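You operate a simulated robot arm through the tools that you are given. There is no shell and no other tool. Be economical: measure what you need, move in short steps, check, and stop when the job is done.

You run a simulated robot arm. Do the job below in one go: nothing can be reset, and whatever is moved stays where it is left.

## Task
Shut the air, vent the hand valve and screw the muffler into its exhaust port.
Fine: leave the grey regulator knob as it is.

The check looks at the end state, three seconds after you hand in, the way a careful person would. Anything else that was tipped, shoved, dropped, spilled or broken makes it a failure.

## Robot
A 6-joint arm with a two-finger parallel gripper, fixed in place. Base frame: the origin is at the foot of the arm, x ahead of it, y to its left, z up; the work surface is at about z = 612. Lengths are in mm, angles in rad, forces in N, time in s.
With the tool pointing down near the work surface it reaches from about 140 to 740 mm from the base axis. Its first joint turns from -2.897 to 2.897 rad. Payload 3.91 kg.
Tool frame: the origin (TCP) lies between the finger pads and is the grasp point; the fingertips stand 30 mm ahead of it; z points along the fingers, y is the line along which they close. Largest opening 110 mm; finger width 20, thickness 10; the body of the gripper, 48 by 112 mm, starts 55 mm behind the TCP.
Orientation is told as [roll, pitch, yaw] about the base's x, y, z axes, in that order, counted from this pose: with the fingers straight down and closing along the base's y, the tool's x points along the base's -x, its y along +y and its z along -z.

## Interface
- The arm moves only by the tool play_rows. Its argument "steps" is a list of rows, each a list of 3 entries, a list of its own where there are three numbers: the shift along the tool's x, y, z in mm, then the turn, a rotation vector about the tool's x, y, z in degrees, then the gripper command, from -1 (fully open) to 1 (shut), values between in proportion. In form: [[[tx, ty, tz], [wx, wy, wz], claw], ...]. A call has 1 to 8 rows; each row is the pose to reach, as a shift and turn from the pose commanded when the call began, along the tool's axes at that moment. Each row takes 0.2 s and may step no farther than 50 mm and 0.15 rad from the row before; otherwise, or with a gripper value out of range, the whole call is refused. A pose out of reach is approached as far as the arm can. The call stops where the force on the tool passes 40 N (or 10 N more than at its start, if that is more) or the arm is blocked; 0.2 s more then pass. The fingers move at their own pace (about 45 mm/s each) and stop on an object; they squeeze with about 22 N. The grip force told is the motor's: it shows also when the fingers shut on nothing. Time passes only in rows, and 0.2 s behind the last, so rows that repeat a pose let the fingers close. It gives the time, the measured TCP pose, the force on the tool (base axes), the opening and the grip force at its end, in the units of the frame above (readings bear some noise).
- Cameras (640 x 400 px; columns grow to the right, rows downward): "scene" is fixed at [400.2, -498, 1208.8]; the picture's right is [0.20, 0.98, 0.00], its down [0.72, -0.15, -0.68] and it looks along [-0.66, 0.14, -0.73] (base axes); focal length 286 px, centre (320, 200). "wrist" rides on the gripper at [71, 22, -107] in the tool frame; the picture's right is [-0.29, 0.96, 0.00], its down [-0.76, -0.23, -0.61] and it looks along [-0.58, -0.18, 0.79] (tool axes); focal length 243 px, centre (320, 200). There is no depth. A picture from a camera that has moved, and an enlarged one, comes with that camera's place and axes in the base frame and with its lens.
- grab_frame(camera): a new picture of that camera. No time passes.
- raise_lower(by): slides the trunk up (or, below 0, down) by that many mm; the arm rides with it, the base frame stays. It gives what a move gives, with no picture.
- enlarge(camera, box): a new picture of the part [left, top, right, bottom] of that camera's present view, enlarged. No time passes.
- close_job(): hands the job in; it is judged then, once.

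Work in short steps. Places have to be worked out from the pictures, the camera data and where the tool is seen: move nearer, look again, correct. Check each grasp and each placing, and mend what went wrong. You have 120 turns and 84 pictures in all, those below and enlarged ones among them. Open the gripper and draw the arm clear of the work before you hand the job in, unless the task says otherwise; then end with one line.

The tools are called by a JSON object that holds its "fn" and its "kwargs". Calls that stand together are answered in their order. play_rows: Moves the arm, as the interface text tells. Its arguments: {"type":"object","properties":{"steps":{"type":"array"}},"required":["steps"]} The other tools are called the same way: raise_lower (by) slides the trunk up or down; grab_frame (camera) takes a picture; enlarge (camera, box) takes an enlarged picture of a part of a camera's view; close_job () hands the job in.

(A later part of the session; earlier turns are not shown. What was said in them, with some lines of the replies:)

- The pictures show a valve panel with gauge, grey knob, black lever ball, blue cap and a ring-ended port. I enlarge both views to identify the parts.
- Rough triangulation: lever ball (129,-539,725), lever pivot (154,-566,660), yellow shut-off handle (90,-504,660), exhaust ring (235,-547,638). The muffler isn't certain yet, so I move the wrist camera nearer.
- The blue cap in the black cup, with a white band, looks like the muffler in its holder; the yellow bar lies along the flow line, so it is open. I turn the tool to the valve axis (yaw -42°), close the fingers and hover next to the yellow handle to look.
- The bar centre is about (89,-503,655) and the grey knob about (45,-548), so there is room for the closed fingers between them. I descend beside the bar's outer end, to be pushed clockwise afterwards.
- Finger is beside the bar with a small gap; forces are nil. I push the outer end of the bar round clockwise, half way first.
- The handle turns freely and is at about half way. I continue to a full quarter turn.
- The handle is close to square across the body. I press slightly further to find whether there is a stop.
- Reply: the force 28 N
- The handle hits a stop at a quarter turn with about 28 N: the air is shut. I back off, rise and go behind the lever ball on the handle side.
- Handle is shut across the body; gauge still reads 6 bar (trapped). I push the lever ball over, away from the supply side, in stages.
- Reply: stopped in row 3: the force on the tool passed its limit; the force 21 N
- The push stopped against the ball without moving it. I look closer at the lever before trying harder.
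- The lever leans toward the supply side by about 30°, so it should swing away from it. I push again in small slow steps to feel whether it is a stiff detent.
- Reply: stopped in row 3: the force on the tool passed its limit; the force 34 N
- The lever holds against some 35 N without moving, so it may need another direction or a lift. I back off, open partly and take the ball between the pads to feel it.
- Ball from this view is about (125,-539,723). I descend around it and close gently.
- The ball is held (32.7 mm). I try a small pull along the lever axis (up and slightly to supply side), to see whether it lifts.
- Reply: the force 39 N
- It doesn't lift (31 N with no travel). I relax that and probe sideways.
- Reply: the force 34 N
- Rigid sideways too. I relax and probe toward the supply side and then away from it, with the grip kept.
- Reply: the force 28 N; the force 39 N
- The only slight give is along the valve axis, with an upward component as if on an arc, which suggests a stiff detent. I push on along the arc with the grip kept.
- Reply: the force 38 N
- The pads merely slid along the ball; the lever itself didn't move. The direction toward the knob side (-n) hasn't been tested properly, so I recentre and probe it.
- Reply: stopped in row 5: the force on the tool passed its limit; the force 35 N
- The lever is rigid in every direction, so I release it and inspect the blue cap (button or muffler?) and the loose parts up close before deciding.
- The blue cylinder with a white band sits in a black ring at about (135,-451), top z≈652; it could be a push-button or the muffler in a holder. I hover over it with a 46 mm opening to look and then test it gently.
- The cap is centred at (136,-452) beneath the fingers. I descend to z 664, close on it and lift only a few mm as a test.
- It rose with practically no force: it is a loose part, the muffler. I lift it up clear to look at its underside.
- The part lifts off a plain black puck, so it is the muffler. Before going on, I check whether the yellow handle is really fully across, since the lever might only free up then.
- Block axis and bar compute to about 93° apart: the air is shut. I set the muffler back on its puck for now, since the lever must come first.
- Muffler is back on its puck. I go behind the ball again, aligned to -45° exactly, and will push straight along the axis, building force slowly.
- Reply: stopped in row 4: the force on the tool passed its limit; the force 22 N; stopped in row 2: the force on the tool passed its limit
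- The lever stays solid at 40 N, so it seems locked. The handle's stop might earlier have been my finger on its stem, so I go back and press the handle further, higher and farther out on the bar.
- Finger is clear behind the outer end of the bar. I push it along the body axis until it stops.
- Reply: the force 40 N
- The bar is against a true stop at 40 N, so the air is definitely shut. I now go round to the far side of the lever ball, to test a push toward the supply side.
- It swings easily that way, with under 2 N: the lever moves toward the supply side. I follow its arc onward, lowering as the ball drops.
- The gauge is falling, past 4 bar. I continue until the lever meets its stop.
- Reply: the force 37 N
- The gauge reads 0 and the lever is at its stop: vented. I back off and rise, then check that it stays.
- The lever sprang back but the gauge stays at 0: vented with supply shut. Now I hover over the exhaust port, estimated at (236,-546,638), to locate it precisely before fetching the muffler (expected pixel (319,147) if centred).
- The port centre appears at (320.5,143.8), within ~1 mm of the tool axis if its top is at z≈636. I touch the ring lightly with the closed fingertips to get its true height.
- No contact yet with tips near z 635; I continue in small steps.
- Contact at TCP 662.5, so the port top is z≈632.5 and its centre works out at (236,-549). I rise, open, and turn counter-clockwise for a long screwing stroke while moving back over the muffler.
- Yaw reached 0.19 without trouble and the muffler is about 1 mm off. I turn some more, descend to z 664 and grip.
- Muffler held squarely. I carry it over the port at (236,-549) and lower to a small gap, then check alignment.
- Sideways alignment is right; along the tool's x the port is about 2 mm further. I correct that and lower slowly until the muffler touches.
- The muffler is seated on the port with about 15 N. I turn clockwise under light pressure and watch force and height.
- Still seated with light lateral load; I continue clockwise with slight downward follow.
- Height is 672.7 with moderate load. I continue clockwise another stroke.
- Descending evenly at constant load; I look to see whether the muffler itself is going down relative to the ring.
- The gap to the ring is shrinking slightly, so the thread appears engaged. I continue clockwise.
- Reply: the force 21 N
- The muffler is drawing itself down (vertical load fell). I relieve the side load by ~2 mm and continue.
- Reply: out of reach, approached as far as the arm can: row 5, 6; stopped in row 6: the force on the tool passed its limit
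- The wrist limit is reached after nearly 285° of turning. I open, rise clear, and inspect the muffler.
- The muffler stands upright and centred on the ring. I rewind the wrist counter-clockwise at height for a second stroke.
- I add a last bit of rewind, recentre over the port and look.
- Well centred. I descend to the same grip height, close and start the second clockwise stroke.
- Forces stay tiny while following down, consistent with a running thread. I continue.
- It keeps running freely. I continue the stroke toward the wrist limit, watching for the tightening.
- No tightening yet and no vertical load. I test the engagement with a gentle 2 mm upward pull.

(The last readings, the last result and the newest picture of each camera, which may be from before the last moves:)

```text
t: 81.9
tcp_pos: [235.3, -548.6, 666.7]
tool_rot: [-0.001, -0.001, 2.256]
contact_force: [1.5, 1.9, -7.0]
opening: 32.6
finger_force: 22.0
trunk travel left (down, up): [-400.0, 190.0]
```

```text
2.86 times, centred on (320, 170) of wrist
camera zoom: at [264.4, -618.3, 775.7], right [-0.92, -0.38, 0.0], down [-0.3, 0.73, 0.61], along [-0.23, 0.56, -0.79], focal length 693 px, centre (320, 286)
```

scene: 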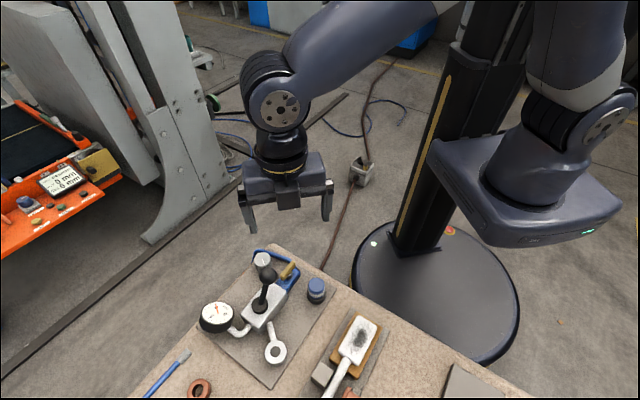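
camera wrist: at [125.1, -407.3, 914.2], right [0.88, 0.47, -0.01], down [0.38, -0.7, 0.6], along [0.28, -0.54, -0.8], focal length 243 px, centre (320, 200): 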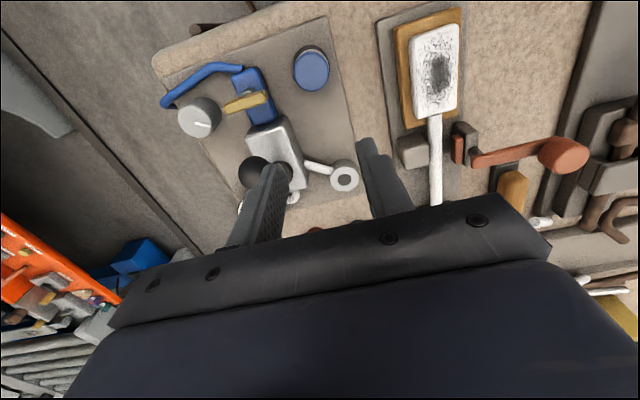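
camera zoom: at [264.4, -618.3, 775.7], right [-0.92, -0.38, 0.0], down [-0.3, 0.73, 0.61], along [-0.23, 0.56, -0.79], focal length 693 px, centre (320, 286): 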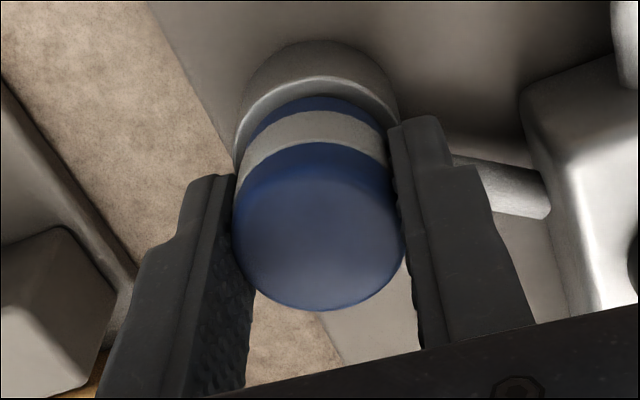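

It resists the pull (7 N), so it is held by the thread. I open, rise and rewind for a third stroke.

{"fn": "play_rows", "kwargs": {"steps": [[[0, 0, 2], [0, 0, 0], 0.3], [[0, 0, 2], [0, 0, 0], 0.1], [[0, 0, -25], [0, 0, 0], 0.1], [[0, 0, -50], [0, 0, -8], 0.1], [[0, 0, -50], [0, 0, -16], 0.1], [[0, 0, -50], [0, 0, -24], 0.1], [[0, 0, -50], [0, 0, -32], 0.1], [[0, 0, -50], [0, 0, -40], 0.1]]}}

{"fn": "play_rows", "kwargs": {"steps": [[[0, 0, 0], [0, 0, -8], 0.1], [[0, 0, 0], [0, 0, -16], 0.1], [[0, 0, 0], [0, 0, -24], 0.1], [[0, 0, 0], [0, 0, -32], 0.1], [[0, 0, 0], [0, 0, -40], 0.1], [[0, 0, 0], [0, 0, -48], 0.1], [[0, 0, 0], [0, 0, -56], 0.1], [[0, 0, 0], [0, 0, -64], 0.1]]}}

{"fn": "play_rows", "kwargs": {"steps": [[[0, 0, 0], [0, 0, -8], 0.1], [[0, 0, 0], [0, 0, -16], 0.1], [[0, 0, 0], [0, 0, -24], 0.1], [[0, 0, 0], [0, 0, -32], 0.1], [[0, 0, 0], [0, 0, -40], 0.1], [[0, 0, 0], [0, 0, -48], 0.1], [[0, 0, 0], [0, 0, -56], 0.1], [[0, 0, 0], [0, 0, -64], 0.1]]}}

{"fn": "play_rows", "kwargs": {"steps": [[[0, 0, 0], [0, 0, -8], 0.1], [[0, 0, 0], [0, 0, -16], 0.1], [[0, 0, 0], [0, 0, -24], 0.1], [[0, 0, 0], [0, 0, -32], 0.1], [[0, 0, 0], [0, 0, -40], 0.1], [[0, 0, 0], [0, 0, -48], 0.1], [[0, 0, 0], [0, 0, -56], 0.1], [[0, 0, 0], [0, 0, -64], 0.1]]}}

{"fn": "play_rows", "kwargs": {"steps": [[[0, 0, 0], [0, 0, -8], 0.1], [[0, 0, 0], [0, 0, -16], 0.1], [[0, 0, 0], [0, 0, -24], 0.1], [[0, 0, 0], [0, 0, -32], 0.1], [[0, 0, 0], [0, 0, -40], 0.1], [[0, 0, 0], [0, 0, -48], 0.1], [[0, 0, 0], [0, 0, -56], 0.1], [[0, 0, 0], [0, 0, -64], 0.1]]}}

{"fn": "enlarge", "kwargs": {"camera": "wrist", "box": [220, 70, 420, 210]}}

```text
t: 83.7
tcp_pos: [233.8, -549.3, 718.5]
tool_rot: [-0.002, 0.001, 2.96]
contact_force: [0.3, 0.2, -1.4]
opening: 49.8
finger_force: 0.0
trunk travel left (down, up): [-400.0, 190.0]
```

```text
t: 85.5
tcp_pos: [235.2, -549.6, 717.7]
tool_rot: [0.001, 0.003, -2.211]
contact_force: [0.5, 0.5, -0.2]
opening: 49.5
finger_force: 0.0
trunk travel left (down, up): [-400.0, 190.0]
```

```text
t: 87.3
tcp_pos: [235.3, -548.9, 719.0]
tool_rot: [0.0, 0.002, -1.09]
contact_force: [-0.2, 0.6, 0.4]
opening: 49.4
finger_force: 0.0
trunk travel left (down, up): [-400.0, 190.0]
```

```text
t: 89.1
tcp_pos: [235.1, -549.3, 719.3]
tool_rot: [0.002, -0.002, 0.025]
contact_force: [-0.9, 0.5, 0.8]
opening: 49.7
finger_force: 0.0
trunk travel left (down, up): [-400.0, 190.0]
```

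```text
t: 90.9
tcp_pos: [234.6, -550.9, 718.1]
tool_rot: [0.002, -0.002, 1.141]
contact_force: [0.8, -0.5, -0.7]
opening: 49.3
finger_force: 0.1
trunk travel left (down, up): [-400.0, 190.0]
```

```text
2.86 times, centred on (320, 140) of wrist
camera zoom: at [186.4, -605.5, 826.3], right [-0.75, 0.66, 0.0], down [0.53, 0.59, 0.61], along [0.4, 0.46, -0.79], focal length 693 px, centre (320, 371)
```

zoom: 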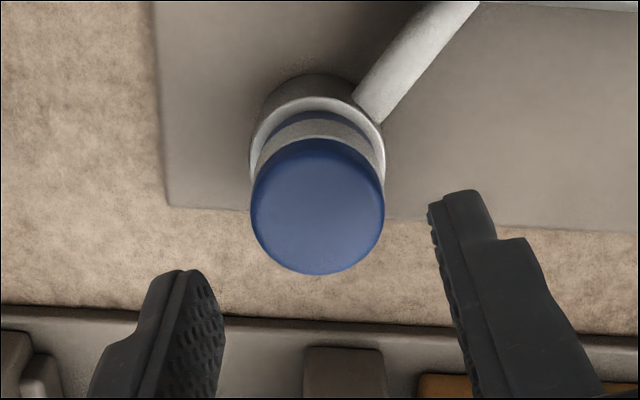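

Still centred and upright. Third stroke: descend, grip, and turn clockwise.

{"fn": "play_rows", "kwargs": {"steps": [[[0, 0, 30], [0, 0, 0], 0.1], [[0, 0, 52], [0, 0, 0], 0.1], [[0, 0, 52], [0, 0, 0], 0.4], [[0, 0, 52], [0, 0, 0], 0.5], [[0, 0, 52], [0, 0, 0], 0.5]]}}

{"fn": "play_rows", "kwargs": {"steps": [[[0, 0, 0.1], [0, 0, 8], 0.5], [[0, 0, 0.1], [0, 0, 16], 0.5], [[0, 0, 0.1], [0, 0, 24], 0.5], [[0, 0, 0.2], [0, 0, 32], 0.5], [[0, 0, 0.2], [0, 0, 40], 0.5], [[0, 0, 0.2], [0, 0, 48], 0.5], [[0, 0, 0.3], [0, 0, 56], 0.5], [[0, 0, 0.3], [0, 0, 64], 0.5]]}}

{"fn": "play_rows", "kwargs": {"steps": [[[0, 0, 0.1], [0, 0, 8], 0.5], [[0, 0, 0.1], [0, 0, 16], 0.5], [[0, 0, 0.1], [0, 0, 24], 0.5], [[0, 0, 0.2], [0, 0, 32], 0.5], [[0, 0, 0.2], [0, 0, 40], 0.5], [[0, 0, 0.2], [0, 0, 48], 0.5], [[0, 0, 0.3], [0, 0, 56], 0.5], [[0, 0, 0.3], [0, 0, 64], 0.5]]}}

{"fn": "play_rows", "kwargs": {"steps": [[[0, 0, 0.1], [0, 0, 8], 0.5], [[0, 0, 0.1], [0, 0, 16], 0.5], [[0, 0, 0.1], [0, 0, 24], 0.5], [[0, 0, 0.2], [0, 0, 32], 0.5], [[0, 0, 0.2], [0, 0, 40], 0.5], [[0, 0, 0.2], [0, 0, 48], 0.5], [[0, 0, 0.3], [0, 0, 56], 0.5], [[0, 0, 0.3], [0, 0, 64], 0.5]]}}

```text
t: 92.1
tcp_pos: [236.2, -549.1, 666.3]
tool_rot: [-0.002, 0.002, 1.14]
contact_force: [3.3, -2.6, 0.1]
opening: 32.5
finger_force: 22.4
trunk travel left (down, up): [-400.0, 190.0]
```

```text
t: 93.9
tcp_pos: [233.5, -548.5, 666.5]
tool_rot: [0.002, 0.0, 0.02]
contact_force: [0.1, -1.8, 0.3]
opening: 32.1
finger_force: 22.1
trunk travel left (down, up): [-400.0, 190.0]
```

```text
t: 95.7
tcp_pos: [235.7, -549.3, 666.2]
tool_rot: [0.0, 0.002, -1.095]
contact_force: [2.0, 3.0, 0.6]
opening: 32.3
finger_force: 22.2
trunk travel left (down, up): [-400.0, 190.0]
```

```text
t: 97.5
tcp_pos: [234.9, -549.8, 666.4]
tool_rot: [0.001, 0.0, -2.213]
contact_force: [5.3, -2.6, 1.1]
opening: 32.6
finger_force: 22.0
trunk travel left (down, up): [-400.0, 190.0]
```

I finish this stroke to the limit, then open and draw back to inspect from the scene camera.

{"fn": "play_rows", "kwargs": {"steps": [[[0, 0, 0.1], [0, 0, 8], 0.5], [[0, 0, 0.1], [0, 0, 16], 0.5], [[0, 0, 0.1], [0, 0, 24], 0.5], [[0, 0, 0.2], [0, 0, 32], 0.5], [[0, 0, 0.2], [0, 0, 40], 0.5], [[0, 0, 0.2], [0, 0, 48], 0.5], [[0, 0, 0.3], [0, 0, 56], 0.5], [[0, 0, 0.3], [0, 0, 64], 0.5]]}}

{"fn": "play_rows", "kwargs": {"steps": [[[0, 0, 0.1], [0, 0, 8], 0.5], [[0, 0, 0.1], [0, 0, 16], 0.5], [[0, 0, 0.1], [0, 0, 24], 0.5], [[0, 0, 0.2], [0, 0, 32], 0.5], [[0, 0, 0.2], [0, 0, 40], 0.5]]}}

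{"fn": "play_rows", "kwargs": {"steps": [[[0, 0, 0], [0, 0, 0], 0.3], [[0, 0, 0], [0, 0, 0], 0.1], [[0, 0, -30], [0, 0, 0], 0.1], [[0, 0, -70], [0, 0, -8], 0.1], [[0, 0, -115], [0, 0, -16], 0.1], [[0, 0, -160], [0, 0, -24], 0.1], [[0, 0, -200], [0, 0, -32], 0.1]]}}

{"fn": "enlarge", "kwargs": {"camera": "scene", "box": [245, 310, 315, 370]}}

```text
t: 99.3
tcp_pos: [235.0, -548.5, 665.1]
tool_rot: [-0.003, 0.001, 2.953]
contact_force: [0.3, -1.4, 0.1]
opening: 32.9
finger_force: 21.9
trunk travel left (down, up): [-400.0, 190.0]
```

```text
t: 100.5
tcp_pos: [235.2, -549.0, 666.4]
tool_rot: [-0.001, 0.0, 2.251]
contact_force: [-0.3, -0.3, 0.5]
opening: 32.5
finger_force: 22.1
trunk travel left (down, up): [-400.0, 190.0]
```

```text
t: 102.1
tcp_pos: [235.8, -548.9, 866.4]
tool_rot: [-0.003, -0.002, 2.817]
contact_force: [0.2, 0.3, 0.6]
opening: 49.4
finger_force: 0.1
trunk travel left (down, up): [-400.0, 190.0]
```

```text
6.67 times, centred on (280, 340) of scene
camera zoom: at [400.2, -498.0, 1208.8], right [0.2, 0.98, 0.0], down [0.72, -0.15, -0.68], along [-0.66, 0.14, -0.73], focal length 1906 px, centre (587, -733)
```

zoom: 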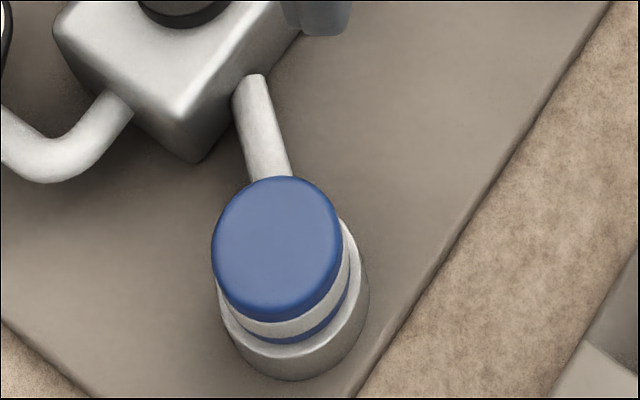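

I zoom in further on the joint between muffler and ring.

{"fn": "enlarge", "kwargs": {"camera": "scene", "box": [264, 332, 292, 354]}}

```text
16.00 times, centred on (278, 343) of scene
camera zoom: at [400.2, -498.0, 1208.8], right [0.2, 0.98, 0.0], down [0.72, -0.15, -0.68], along [-0.66, 0.14, -0.73], focal length 4573 px, centre (992, -2088)
```

zoom: 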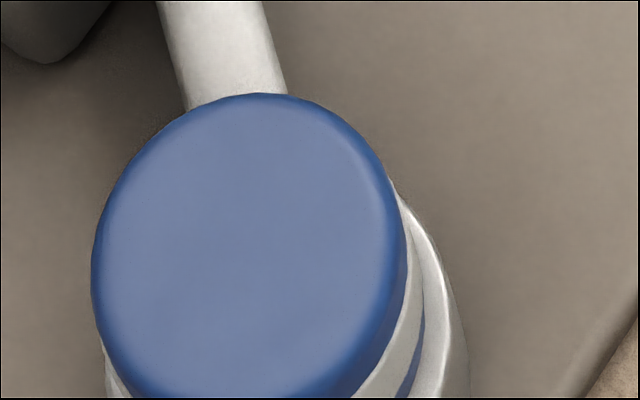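

{"fn": "enlarge", "kwargs": {"camera": "scene", "box": [262, 350, 290, 368]}}

```text
16.00 times, centred on (276, 359) of scene
camera zoom: at [400.2, -498.0, 1208.8], right [0.2, 0.98, 0.0], down [0.72, -0.15, -0.68], along [-0.66, 0.14, -0.73], focal length 4573 px, centre (1024, -2344)
```

zoom: 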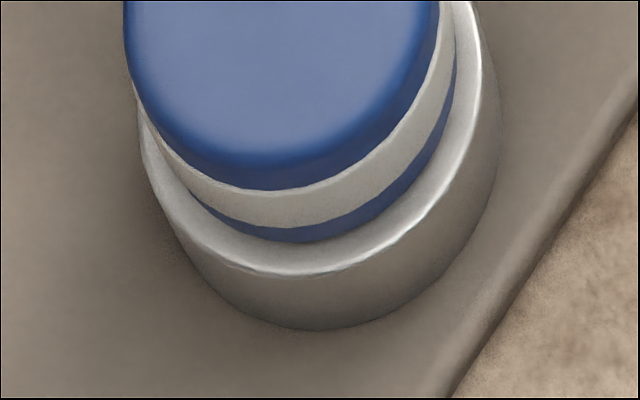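

The picture can't settle whether it is fully home. I regrip, preload 1 mm upward and turn a bit: if the load decays the pads are slipping on a tight muffler; if it holds or grows it is still running in.

{"fn": "play_rows", "kwargs": {"steps": [[[0, 0, 50], [0, 0, 0], 0.1], [[0, 0, 100], [0, 0, 0], 0.1], [[0, 0, 150], [0, 0, 0], 0.1], [[0, 0, 185], [0, 0, 0], 0.1], [[0, 0, 200], [0, 0, 0], 0.1], [[0, 0, 200], [0, 0, 0], 0.4], [[0, 0, 200], [0, 0, 0], 0.5], [[0, 0, 200], [0, 0, 0], 0.5]]}}

{"fn": "play_rows", "kwargs": {"steps": [[[0, 0, -1], [0, 0, 0], 0.5], [[0, 0, -1], [0, 0, 0], 0.5]]}}

{"fn": "play_rows", "kwargs": {"steps": [[[0, 0, 0], [0, 0, 8], 0.5], [[0, 0, 0], [0, 0, 16], 0.5]]}}

{"fn": "play_rows", "kwargs": {"steps": [[[0, 0, 0], [0, 0, 8], 0.5], [[0, 0, 0], [0, 0, 16], 0.5]]}}

```text
t: 103.9
tcp_pos: [234.4, -548.4, 665.0]
tool_rot: [-0.001, 0.0, 2.814]
contact_force: [0.6, 0.8, 0.2]
opening: 32.4
finger_force: 22.2
trunk travel left (down, up): [-400.0, 190.0]
```

```text
t: 104.5
tcp_pos: [235.1, -548.6, 666.3]
tool_rot: [-0.003, -0.003, 2.815]
contact_force: [0.3, 1.0, -4.4]
opening: 32.9
finger_force: 22.5
trunk travel left (down, up): [-400.0, 190.0]
```

```text
t: 105.1
tcp_pos: [234.7, -548.9, 665.4]
tool_rot: [-0.001, -0.001, 2.533]
contact_force: [-0.4, 2.7, -2.0]
opening: 32.5
finger_force: 21.9
trunk travel left (down, up): [-400.0, 190.0]
```

```text
t: 105.7
tcp_pos: [234.9, -548.4, 666.3]
tool_rot: [-0.002, -0.002, 2.256]
contact_force: [1.7, 3.7, 0.7]
opening: 32.3
finger_force: 22.0
trunk travel left (down, up): [-400.0, 190.0]
```

The preload decays as I turn, so the pads slip: the muffler is tight, and it resists pulling. I open, rise and draw clear for a final check.

{"fn": "play_rows", "kwargs": {"steps": [[[0, 0, 0], [0, 0, 0], 0.3], [[0, 0, 0], [0, 0, 0], 0], [[0, 0, -30], [0, 0, 0], 0], [[0, 0, -75], [0, 0, -8], 0], [[0, 0, -120], [0, 0, -16], 0], [[0, 0, -165], [0, 0, -24], 0], [[0, 0, -210], [0, 0, -32], -0.5], [[0, 0, -250], [0, 0, -40], -1]]}}

{"fn": "play_rows", "kwargs": {"steps": [[[-25, 25, 0], [0, 0, 0], -1], [[-50, 50, 0], [0, 0, 0], -1], [[-75, 75, 0], [0, 0, 0], -1], [[-100, 100, 0], [0, 0, 0], -1]]}}

{"fn": "enlarge", "kwargs": {"camera": "scene", "box": [180, 230, 340, 390]}}

```text
t: 107.5
tcp_pos: [235.2, -549.1, 916.0]
tool_rot: [-0.002, 0.002, 2.958]
contact_force: [-0.4, 0.0, -1.2]
opening: 106.9
finger_force: 0.1
trunk travel left (down, up): [-400.0, 190.0]
```

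```text
t: 108.5
tcp_pos: [118.2, -629.0, 915.6]
tool_rot: [0.0, 0.001, 2.953]
contact_force: [0.7, 0.5, -0.4]
opening: 110.0
finger_force: 0.0
trunk travel left (down, up): [-400.0, 190.0]
```

```text
2.50 times, centred on (260, 310) of scene
camera zoom: at [400.2, -498.0, 1208.8], right [0.2, 0.98, 0.0], down [0.72, -0.15, -0.68], along [-0.66, 0.14, -0.73], focal length 715 px, centre (470, -75)
```

zoom: 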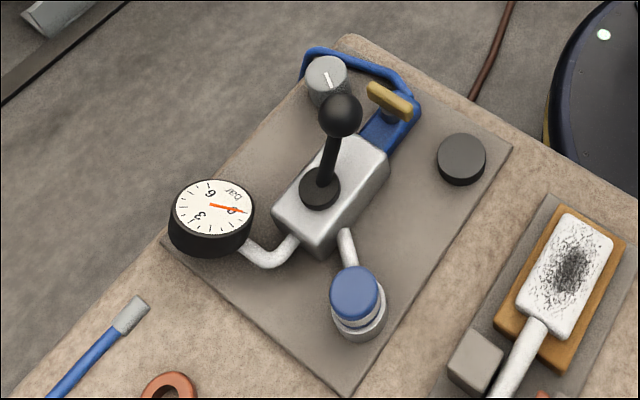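

Handle is across (shut), gauge reads 0, the grey knob is unchanged, the muffler stands tight on the exhaust port, and the arm is clear with the gripper open. I hand in.

{"fn": "close_job", "kwargs": {}}

```text
The job is handed in.
```

The air is shut, the hand valve is vented (gauge at 0), the muffler is screwed into its exhaust port and resists both turning and pulling, and the grey knob was left alone. I couldn't confirm from the pictures that the muffler's shoulder is fully down on the port. The valve lever sprang back to its starting position after venting.
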